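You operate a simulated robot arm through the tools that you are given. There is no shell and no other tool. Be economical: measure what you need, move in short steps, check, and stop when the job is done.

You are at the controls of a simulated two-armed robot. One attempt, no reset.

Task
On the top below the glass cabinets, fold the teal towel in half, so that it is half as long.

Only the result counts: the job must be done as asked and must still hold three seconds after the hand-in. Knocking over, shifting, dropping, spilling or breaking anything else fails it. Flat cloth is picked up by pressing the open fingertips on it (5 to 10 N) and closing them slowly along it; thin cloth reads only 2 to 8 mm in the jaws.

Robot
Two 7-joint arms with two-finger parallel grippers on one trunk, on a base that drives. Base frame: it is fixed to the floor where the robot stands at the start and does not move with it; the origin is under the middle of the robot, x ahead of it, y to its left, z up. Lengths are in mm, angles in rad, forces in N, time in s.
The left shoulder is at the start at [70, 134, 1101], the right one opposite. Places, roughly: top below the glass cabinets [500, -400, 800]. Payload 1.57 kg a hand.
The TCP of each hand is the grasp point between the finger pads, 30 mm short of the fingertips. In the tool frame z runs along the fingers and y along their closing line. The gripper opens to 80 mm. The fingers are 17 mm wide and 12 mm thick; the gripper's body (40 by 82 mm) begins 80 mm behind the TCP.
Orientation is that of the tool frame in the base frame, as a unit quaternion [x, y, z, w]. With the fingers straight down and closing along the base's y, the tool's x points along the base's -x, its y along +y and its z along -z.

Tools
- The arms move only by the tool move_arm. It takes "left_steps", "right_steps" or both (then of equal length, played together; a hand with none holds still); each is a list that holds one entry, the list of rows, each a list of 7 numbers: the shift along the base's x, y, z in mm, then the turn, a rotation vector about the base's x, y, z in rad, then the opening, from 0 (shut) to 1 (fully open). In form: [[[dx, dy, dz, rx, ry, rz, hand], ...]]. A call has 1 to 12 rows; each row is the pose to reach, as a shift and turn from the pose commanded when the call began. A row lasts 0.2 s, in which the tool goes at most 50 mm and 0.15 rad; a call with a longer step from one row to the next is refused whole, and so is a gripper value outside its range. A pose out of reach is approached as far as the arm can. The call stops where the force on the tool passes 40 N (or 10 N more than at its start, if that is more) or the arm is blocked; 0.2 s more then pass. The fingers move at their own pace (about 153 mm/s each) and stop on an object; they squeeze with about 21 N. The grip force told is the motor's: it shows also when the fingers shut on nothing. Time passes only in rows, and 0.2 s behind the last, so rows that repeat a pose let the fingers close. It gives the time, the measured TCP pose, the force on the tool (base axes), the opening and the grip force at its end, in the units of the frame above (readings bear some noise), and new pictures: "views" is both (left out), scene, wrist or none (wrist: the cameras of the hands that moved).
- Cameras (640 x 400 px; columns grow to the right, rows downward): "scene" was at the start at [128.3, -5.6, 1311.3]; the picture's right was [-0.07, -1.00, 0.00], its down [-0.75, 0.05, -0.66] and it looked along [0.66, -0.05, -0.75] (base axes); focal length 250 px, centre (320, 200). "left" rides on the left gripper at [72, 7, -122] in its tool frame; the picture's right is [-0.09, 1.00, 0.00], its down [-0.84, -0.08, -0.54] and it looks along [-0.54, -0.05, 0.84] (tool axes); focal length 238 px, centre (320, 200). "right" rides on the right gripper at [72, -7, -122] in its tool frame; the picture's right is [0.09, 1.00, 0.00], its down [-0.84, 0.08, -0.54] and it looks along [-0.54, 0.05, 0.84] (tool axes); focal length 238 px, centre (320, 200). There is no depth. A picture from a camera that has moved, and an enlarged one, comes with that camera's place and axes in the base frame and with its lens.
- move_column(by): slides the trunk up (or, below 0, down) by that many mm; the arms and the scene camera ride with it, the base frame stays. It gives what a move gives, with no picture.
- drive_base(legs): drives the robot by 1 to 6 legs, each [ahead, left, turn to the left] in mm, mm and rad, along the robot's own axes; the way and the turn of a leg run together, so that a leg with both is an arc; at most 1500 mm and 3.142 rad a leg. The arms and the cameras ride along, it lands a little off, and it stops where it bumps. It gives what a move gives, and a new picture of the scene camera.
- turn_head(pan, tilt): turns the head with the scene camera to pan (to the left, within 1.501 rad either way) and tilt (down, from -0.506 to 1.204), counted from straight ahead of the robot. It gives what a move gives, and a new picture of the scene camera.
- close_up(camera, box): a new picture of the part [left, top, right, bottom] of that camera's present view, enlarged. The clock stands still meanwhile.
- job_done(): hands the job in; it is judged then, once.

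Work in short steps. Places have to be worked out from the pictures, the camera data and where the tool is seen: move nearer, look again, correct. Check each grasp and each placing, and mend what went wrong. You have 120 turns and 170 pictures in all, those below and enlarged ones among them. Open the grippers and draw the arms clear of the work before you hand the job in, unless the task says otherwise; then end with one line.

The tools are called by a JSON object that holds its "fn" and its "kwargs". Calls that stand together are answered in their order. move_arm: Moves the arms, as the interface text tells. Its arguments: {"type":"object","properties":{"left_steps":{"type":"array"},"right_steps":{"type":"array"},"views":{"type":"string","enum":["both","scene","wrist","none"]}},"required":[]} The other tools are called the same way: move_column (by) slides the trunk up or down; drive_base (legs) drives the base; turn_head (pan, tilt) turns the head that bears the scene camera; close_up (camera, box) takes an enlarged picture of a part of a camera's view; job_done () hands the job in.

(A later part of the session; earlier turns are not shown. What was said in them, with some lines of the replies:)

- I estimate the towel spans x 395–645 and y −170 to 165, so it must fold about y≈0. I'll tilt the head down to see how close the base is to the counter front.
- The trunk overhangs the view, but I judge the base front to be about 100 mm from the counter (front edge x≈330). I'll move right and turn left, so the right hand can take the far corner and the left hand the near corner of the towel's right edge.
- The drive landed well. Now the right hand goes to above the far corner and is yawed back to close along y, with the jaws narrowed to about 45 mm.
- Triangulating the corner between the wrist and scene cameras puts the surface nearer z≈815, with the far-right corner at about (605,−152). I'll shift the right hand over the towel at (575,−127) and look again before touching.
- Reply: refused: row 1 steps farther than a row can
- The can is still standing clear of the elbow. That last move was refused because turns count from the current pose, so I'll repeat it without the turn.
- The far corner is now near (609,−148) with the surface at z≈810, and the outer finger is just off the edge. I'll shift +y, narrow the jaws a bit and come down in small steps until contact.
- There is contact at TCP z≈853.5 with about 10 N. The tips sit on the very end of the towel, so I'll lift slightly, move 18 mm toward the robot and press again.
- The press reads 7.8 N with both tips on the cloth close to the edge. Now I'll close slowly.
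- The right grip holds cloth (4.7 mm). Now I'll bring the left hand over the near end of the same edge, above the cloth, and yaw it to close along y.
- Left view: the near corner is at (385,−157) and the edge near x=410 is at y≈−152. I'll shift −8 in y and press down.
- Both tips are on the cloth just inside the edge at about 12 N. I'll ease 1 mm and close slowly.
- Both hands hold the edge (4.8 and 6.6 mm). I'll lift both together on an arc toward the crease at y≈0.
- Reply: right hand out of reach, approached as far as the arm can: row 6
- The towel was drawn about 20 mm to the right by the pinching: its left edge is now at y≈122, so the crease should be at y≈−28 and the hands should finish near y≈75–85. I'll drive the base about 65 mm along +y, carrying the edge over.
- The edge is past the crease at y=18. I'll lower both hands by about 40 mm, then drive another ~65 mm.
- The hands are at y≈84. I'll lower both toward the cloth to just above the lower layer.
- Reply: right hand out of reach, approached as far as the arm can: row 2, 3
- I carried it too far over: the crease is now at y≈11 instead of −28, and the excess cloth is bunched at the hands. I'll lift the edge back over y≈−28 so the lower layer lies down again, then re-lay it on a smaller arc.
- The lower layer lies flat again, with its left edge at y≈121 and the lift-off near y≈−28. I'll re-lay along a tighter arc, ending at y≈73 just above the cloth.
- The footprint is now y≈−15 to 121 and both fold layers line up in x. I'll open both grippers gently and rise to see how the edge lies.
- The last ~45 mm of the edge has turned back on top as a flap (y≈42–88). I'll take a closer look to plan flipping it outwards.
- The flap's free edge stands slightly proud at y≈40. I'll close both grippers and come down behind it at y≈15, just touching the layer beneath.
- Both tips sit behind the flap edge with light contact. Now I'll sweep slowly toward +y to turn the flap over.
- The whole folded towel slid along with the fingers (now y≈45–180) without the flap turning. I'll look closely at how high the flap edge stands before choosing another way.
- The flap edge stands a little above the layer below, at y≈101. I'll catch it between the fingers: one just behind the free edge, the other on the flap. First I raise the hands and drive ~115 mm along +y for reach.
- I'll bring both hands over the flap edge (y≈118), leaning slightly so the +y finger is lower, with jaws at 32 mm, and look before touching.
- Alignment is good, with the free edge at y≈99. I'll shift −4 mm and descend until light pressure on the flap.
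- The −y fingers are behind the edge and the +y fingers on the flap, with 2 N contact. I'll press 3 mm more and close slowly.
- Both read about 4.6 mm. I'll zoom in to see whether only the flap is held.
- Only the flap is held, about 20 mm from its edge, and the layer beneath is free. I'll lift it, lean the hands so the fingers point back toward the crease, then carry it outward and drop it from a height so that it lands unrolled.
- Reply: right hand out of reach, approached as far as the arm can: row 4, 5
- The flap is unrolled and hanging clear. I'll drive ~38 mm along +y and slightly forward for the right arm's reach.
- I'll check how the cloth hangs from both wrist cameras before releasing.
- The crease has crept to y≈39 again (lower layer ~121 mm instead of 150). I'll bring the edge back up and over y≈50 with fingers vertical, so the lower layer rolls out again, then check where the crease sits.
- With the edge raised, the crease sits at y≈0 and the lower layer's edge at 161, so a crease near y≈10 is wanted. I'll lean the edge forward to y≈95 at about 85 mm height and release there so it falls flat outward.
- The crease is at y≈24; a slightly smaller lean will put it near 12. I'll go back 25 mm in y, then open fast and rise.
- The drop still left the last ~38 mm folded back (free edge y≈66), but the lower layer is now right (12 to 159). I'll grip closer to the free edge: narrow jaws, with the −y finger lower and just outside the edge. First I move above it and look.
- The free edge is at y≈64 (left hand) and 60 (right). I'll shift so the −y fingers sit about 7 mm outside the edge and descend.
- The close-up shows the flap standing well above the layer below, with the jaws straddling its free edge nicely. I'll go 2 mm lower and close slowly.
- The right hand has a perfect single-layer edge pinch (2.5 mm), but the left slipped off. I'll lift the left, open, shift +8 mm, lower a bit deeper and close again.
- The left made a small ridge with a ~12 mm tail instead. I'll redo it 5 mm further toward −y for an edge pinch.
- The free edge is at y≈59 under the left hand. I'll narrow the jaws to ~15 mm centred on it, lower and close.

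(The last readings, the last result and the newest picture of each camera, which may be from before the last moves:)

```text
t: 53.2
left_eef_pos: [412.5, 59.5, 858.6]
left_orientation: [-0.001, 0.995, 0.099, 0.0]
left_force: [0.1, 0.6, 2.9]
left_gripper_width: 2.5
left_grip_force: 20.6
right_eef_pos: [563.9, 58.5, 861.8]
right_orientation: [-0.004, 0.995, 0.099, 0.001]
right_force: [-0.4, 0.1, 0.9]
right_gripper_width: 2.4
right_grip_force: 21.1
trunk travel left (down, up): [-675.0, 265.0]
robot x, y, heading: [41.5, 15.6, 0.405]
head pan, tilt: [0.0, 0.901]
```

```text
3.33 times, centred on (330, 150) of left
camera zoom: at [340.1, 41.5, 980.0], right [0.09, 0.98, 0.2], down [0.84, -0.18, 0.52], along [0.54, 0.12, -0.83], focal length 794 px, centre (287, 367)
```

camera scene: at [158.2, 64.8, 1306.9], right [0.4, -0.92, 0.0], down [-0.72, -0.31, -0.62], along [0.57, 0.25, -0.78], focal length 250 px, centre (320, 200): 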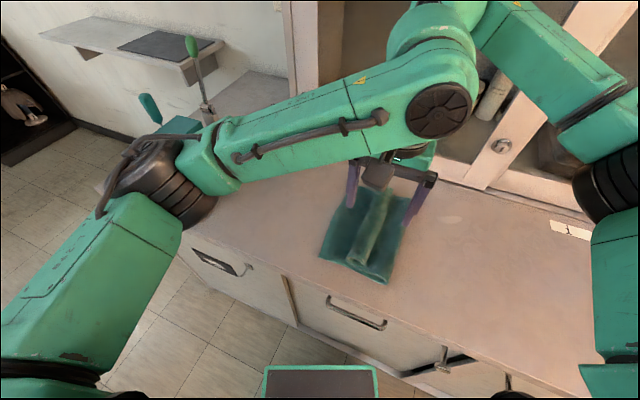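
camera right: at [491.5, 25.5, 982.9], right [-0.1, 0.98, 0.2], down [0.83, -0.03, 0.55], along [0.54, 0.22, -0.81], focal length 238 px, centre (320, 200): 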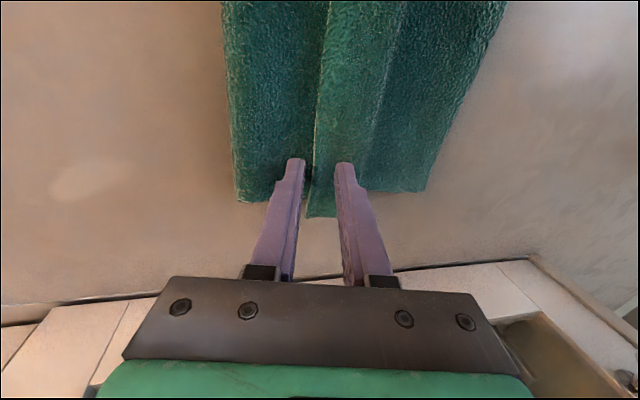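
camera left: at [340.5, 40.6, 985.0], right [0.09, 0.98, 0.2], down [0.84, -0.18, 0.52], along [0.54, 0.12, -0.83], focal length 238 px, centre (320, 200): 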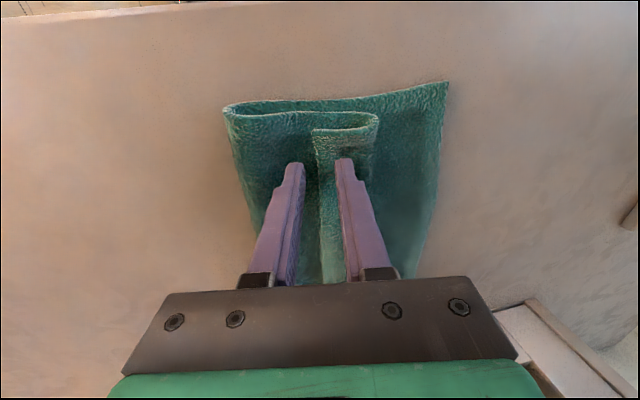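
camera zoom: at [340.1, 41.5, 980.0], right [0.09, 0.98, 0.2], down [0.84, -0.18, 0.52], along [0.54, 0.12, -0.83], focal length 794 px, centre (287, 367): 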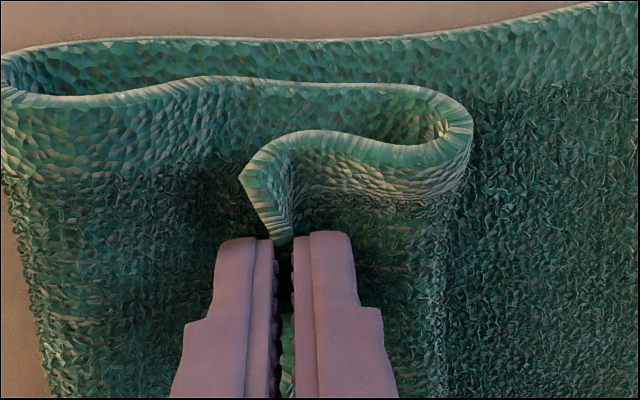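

Both hands now hold the very edge as a single layer (2.5 mm each). I'll lift the edge up and set the tools vertical, then check the crease.

{"fn": "move_arm", "kwargs": {"left_steps": [[[0, 0, 25, 0, 0, 0, 0], [0, 0, 55, -0.1, 0, 0, 0], [0, -5, 85, -0.2, 0, 0, 0], [0, -14, 109, -0.2, 0, 0, 0], [0, -14, 109, -0.2, 0, 0, 0]]], "right_steps": [[[0, 0, 25, 0, 0, 0, 0], [0, 0, 53, -0.1, 0, 0, 0], [0, -5, 82, -0.2, 0, 0, 0], [0, -13, 106, -0.2, 0, 0, 0], [0, -13, 106, -0.2, 0, 0, 0]]], "views": "wrist"}}

```text
t: 54.4
left_eef_pos: [412.4, 44.9, 966.3]
left_orientation: [-0.001, 1.0, -0.001, 0.0]
left_force: [0.3, 0.5, 0.4]
left_gripper_width: 2.5
left_grip_force: 21.3
right_eef_pos: [564.0, 45.6, 968.8]
right_orientation: [-0.004, 1.0, -0.001, 0.001]
right_force: [0.5, -0.5, 0.3]
right_gripper_width: 2.3
right_grip_force: 20.9
trunk travel left (down, up): [-675.0, 265.0]
robot x, y, heading: [44.0, 15.1, 0.405]
head pan, tilt: [0.0, 0.901]
camera right: at [492.3, 37.6, 1090.2], right [-0.1, 0.99, 0.0], down [0.84, 0.09, 0.54], along [0.54, 0.05, -0.84], focal length 238 px, centre (320, 200)
camera left: at [340.9, 51.7, 1089.3], right [0.09, 1.0, 0.0], down [0.84, -0.08, 0.54], along [0.54, -0.05, -0.84], focal length 238 px, centre (320, 200)
```

right: 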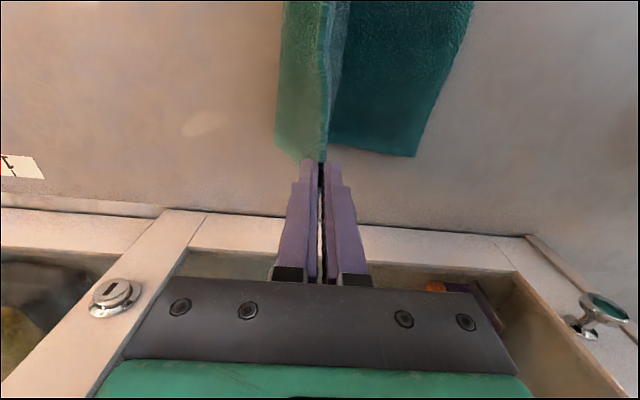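
left: 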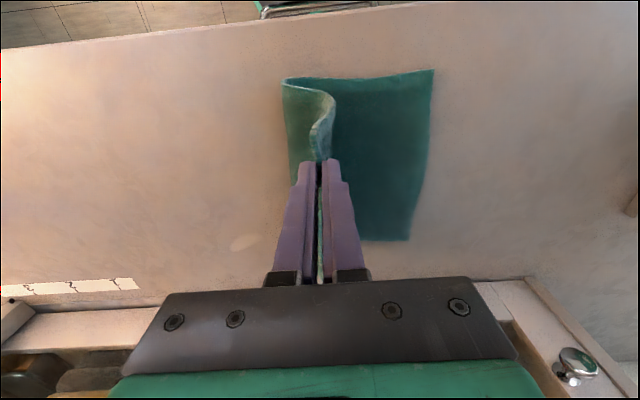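

Excellent: the crease is at y≈11, the lower edge at 162, and the upper layer hangs clean. I'll roll slightly back to allow for creep, then lay the edge down on an arc to y≈148 with a gentle lean.

{"fn": "move_arm", "kwargs": {"left_steps": [[[0, -9, 3, 0, 0, 0, 0], [0, -18, 5, 0, 0, 0, 0], [0, -18, 5, 0, 0, 0, 0], [0, 12, 5, 0, 0, 0, 0], [0, 35, -7, 0, 0, 0, 0], [0, 54, -23, 0, 0, 0, 0], [0, 72, -41, -0.07, 0, 0, 0], [0, 87, -61, -0.14, 0, 0, 0], [0, 98, -80, -0.21, 0, 0, 0], [0, 106, -94, -0.28, 0, 0, 0]]], "right_steps": [[[0, -9, 3, 0, 0, 0, 0], [0, -18, 5, 0, 0, 0, 0], [0, -18, 5, 0, 0, 0, 0], [0, 12, 5, 0, 0, 0, 0], [0, 35, -8, 0, 0, 0, 0], [0, 54, -24, 0, 0, 0, 0], [0, 72, -42, -0.07, 0, 0, 0], [0, 87, -63, -0.14, 0, 0, 0], [0, 98, -82, -0.21, 0, 0, 0], [0, 106, -96, -0.28, 0, 0, 0]]]}}

```text
t: 56.6
left_eef_pos: [411.0, 152.2, 872.1]
left_orientation: [-0.002, 0.99, -0.14, 0.001]
left_force: [-0.4, 1.2, 0.0]
left_gripper_width: 2.8
left_grip_force: 20.9
right_eef_pos: [563.8, 149.8, 871.4]
right_orientation: [-0.004, 0.99, -0.141, 0.001]
right_force: [-0.2, 0.5, 0.2]
right_gripper_width: 2.6
right_grip_force: 20.5
trunk travel left (down, up): [-675.0, 265.0]
robot x, y, heading: [40.7, 16.4, 0.406]
head pan, tilt: [0.0, 0.901]
camera scene: at [157.1, 67.1, 1307.0], right [0.4, -0.92, 0.0], down [-0.72, -0.31, -0.62], along [0.57, 0.24, -0.78], focal length 250 px, centre (320, 200)
camera right: at [491.4, 177.5, 990.5], right [-0.1, 0.96, -0.28], down [0.83, 0.23, 0.5], along [0.54, -0.18, -0.82], focal length 238 px, centre (320, 200)
camera left: at [340.4, 191.9, 988.4], right [0.09, 0.96, -0.28], down [0.84, 0.08, 0.54], along [0.54, -0.28, -0.79], focal length 238 px, centre (320, 200)
```

scene: 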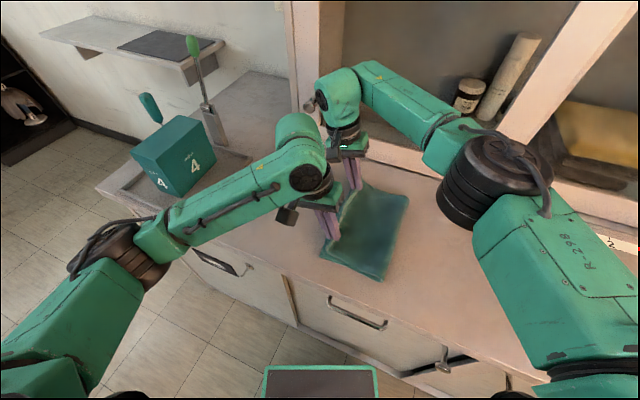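
right: 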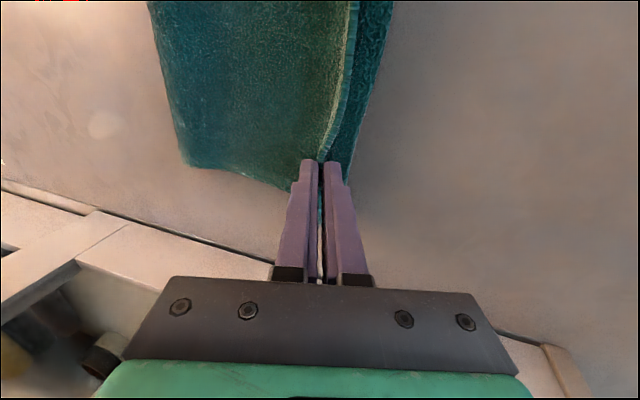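
left: 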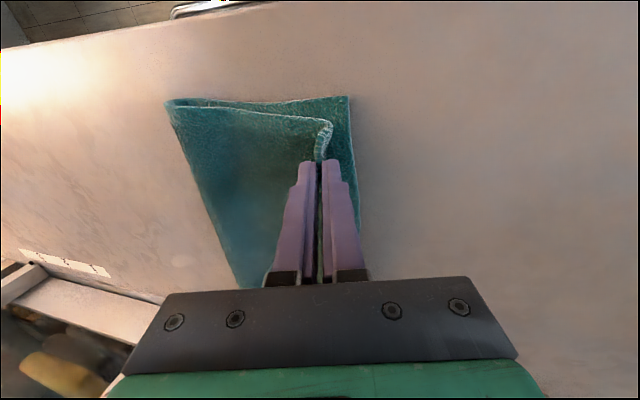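

Very clean: the crease is at y≈9, the lower edge at 161, and the held edge at ≈145. I'll lower the last ~13 mm with a small outward move, open, and rise.

{"fn": "move_arm", "kwargs": {"left_steps": [[[0, 5, -8, 0, 0, 0, 0], [0, 8, -13, 0, 0, 0, 0], [0, 8, -13, 0, 0, 0, 0], [0, 8, -13, 0, 0, 0, 0.15], [0, 8, -13, 0, 0, 0, 0.3], [0, 10, 5, 0, 0, 0, 0.3], [0, 15, 35, 0, 0, 0, 0.3], [0, 20, 75, 0, 0, 0, 0.3]]], "right_steps": [[[0, 5, -8, 0, 0, 0, 0], [0, 8, -13, 0, 0, 0, 0], [0, 8, -13, 0, 0, 0, 0], [0, 8, -13, 0, 0, 0, 0.15], [0, 8, -13, 0, 0, 0, 0.3], [0, 10, 5, 0, 0, 0, 0.3], [0, 12, 35, 0, 0, 0, 0.3], [0, 12, 75, 0.1, 0, 0, 0.3]]]}}

```text
t: 58.4
left_eef_pos: [412.0, 167.1, 947.5]
left_orientation: [0.0, 0.99, -0.14, 0.0]
left_force: [0.5, -0.4, 0.3]
left_gripper_width: 24.0
left_grip_force: 0.0
right_eef_pos: [564.4, 159.0, 948.6]
right_orientation: [-0.004, 0.996, -0.089, 0.0]
right_force: [-0.5, -0.2, 0.1]
right_gripper_width: 23.9
right_grip_force: 0.1
trunk travel left (down, up): [-675.0, 265.0]
robot x, y, heading: [40.4, 16.5, 0.403]
head pan, tilt: [0.0, 0.901]
camera scene: at [157.1, 62.4, 1307.1], right [0.4, -0.92, 0.0], down [-0.72, -0.31, -0.62], along [0.57, 0.25, -0.78], focal length 250 px, centre (320, 200)
camera right: at [491.6, 172.7, 1068.8], right [-0.1, 0.98, -0.18], down [0.84, 0.18, 0.52], along [0.54, -0.1, -0.84], focal length 238 px, centre (320, 200)
camera left: at [339.7, 207.2, 1064.0], right [0.09, 0.96, -0.27], down [0.84, 0.07, 0.54], along [0.54, -0.28, -0.79], focal length 238 px, centre (320, 200)
```

scene: 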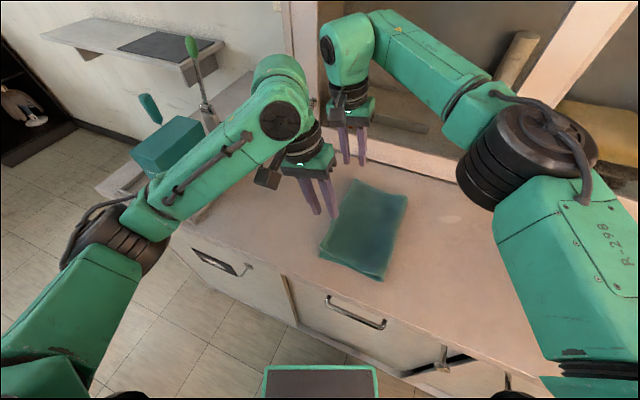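
right: 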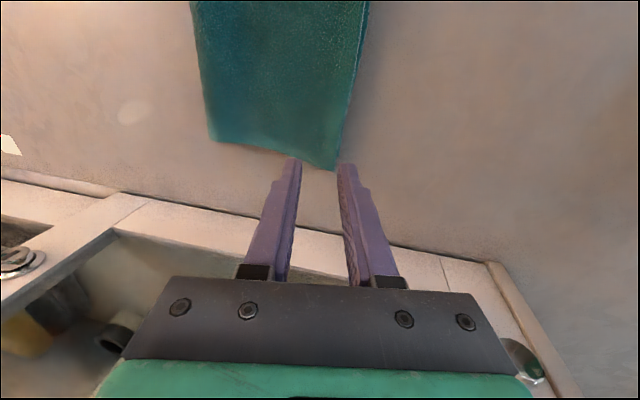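
left: 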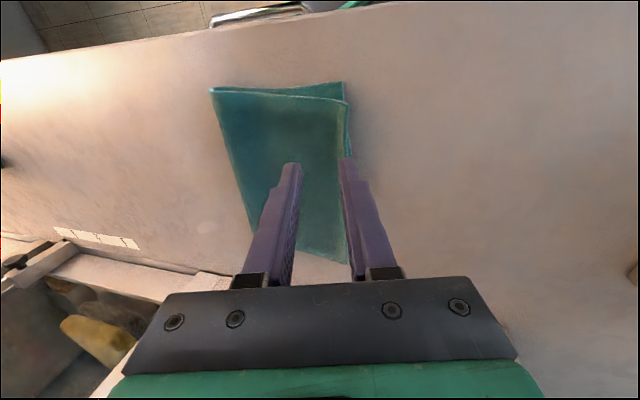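

The fold lies flat with the edges meeting. I'll raise the arms well clear and take a final look.

{"fn": "move_arm", "kwargs": {"left_steps": [[[0, 20, 30, 0, 0, 0, 0.3], [-10, 50, 60, 0, 0, 0, 0.3], [-20, 85, 80, 0, 0, 0, 0.3], [-20, 120, 90, 0, 0, 0, 0.3]]], "right_steps": [[[0, 0, 30, 0.1, 0, 0, 0.3], [-10, -30, 60, 0.18, 0, 0, 0.3], [-20, -70, 80, 0.18, 0, 0, 0.3], [-20, -115, 90, 0.18, 0, 0, 0.3]]], "views": "none"}}

{"fn": "close_up", "kwargs": {"camera": "scene", "box": [260, 130, 460, 300]}}

{"fn": "close_up", "kwargs": {"camera": "left", "box": [0, 0, 640, 400]}}

```text
t: 59.4
left_eef_pos: [390.5, 288.5, 1038.2]
left_orientation: [-0.001, 0.99, -0.139, 0.0]
left_force: [0.8, 0.2, -0.1]
left_gripper_width: 24.2
left_grip_force: 0.0
right_eef_pos: [542.5, 43.6, 1036.7]
right_orientation: [-0.004, 1.0, 0.001, 0.001]
right_force: [0.0, -0.1, 0.0]
right_gripper_width: 24.1
right_grip_force: 0.1
trunk travel left (down, up): [-675.0, 265.0]
robot x, y, heading: [42.3, 18.2, 0.407]
head pan, tilt: [0.0, 0.901]
```

```text
2.35 times, centred on (360, 215) of scene
camera zoom: at [157.2, 63.2, 1307.1], right [0.4, -0.92, 0.0], down [-0.72, -0.31, -0.62], along [0.57, 0.25, -0.78], focal length 588 px, centre (226, 165)
```

zoom: 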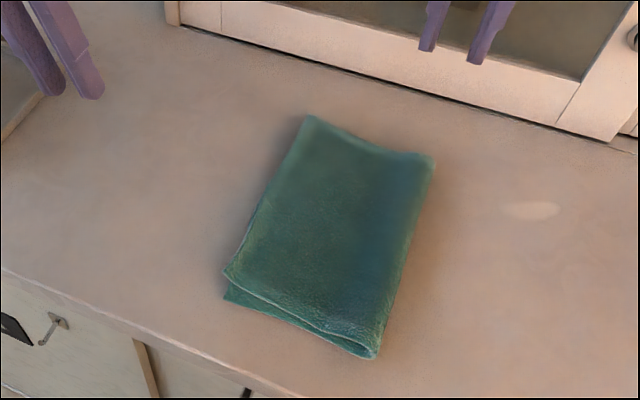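

```text
1.00 times, centred on (320, 200) of left
camera zoom: at [319.2, 328.6, 1153.8], right [0.09, 0.96, -0.28], down [0.84, 0.08, 0.54], along [0.54, -0.28, -0.79], focal length 238 px, centre (320, 200)
```

zoom: 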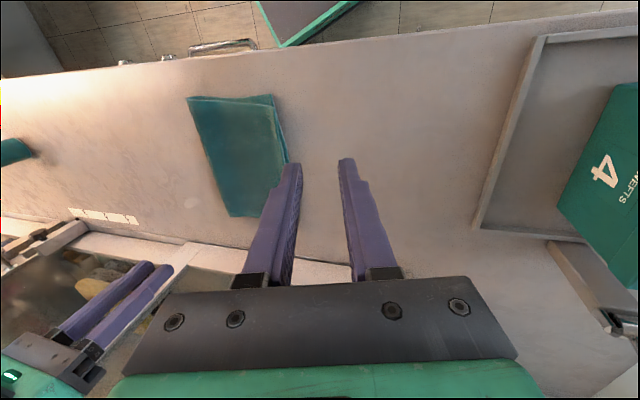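

The towel is folded cleanly in half and everything else is in place. I'll open the grippers fully and let it settle, then hand in.

{"fn": "move_arm", "kwargs": {"left_steps": [[[0, 0, 0, 0, 0, 0, 1], [0, 0, 0, 0, 0, 0, 1]]], "right_steps": [[[0, 0, 0, 0, 0, 0, 1], [0, 0, 0, 0, 0, 0, 1]]], "views": "none"}}

{"fn": "job_done", "kwargs": {}}

```text
t: 60.0
left_eef_pos: [391.8, 290.2, 1037.2]
left_orientation: [0.0, 0.99, -0.14, 0.0]
left_force: [-1.5, -0.7, -0.7]
left_gripper_width: 80.0
left_grip_force: 0.0
right_eef_pos: [542.2, 45.2, 1036.2]
right_orientation: [-0.003, 1.0, 0.0, 0.001]
right_force: [-0.7, 0.7, 0.3]
right_gripper_width: 79.8
right_grip_force: 0.0
trunk travel left (down, up): [-675.0, 265.0]
robot x, y, heading: [40.9, 16.0, 0.409]
head pan, tilt: [0.0, 0.901]
```

```text
The job is handed in.
```

The teal towel is folded in half along its length and lies flat on the top below the glass cabinets, about 40 mm left of where it started and with its near edges about 10 mm out of line; both grippers are open and clear, and the job is handed in.
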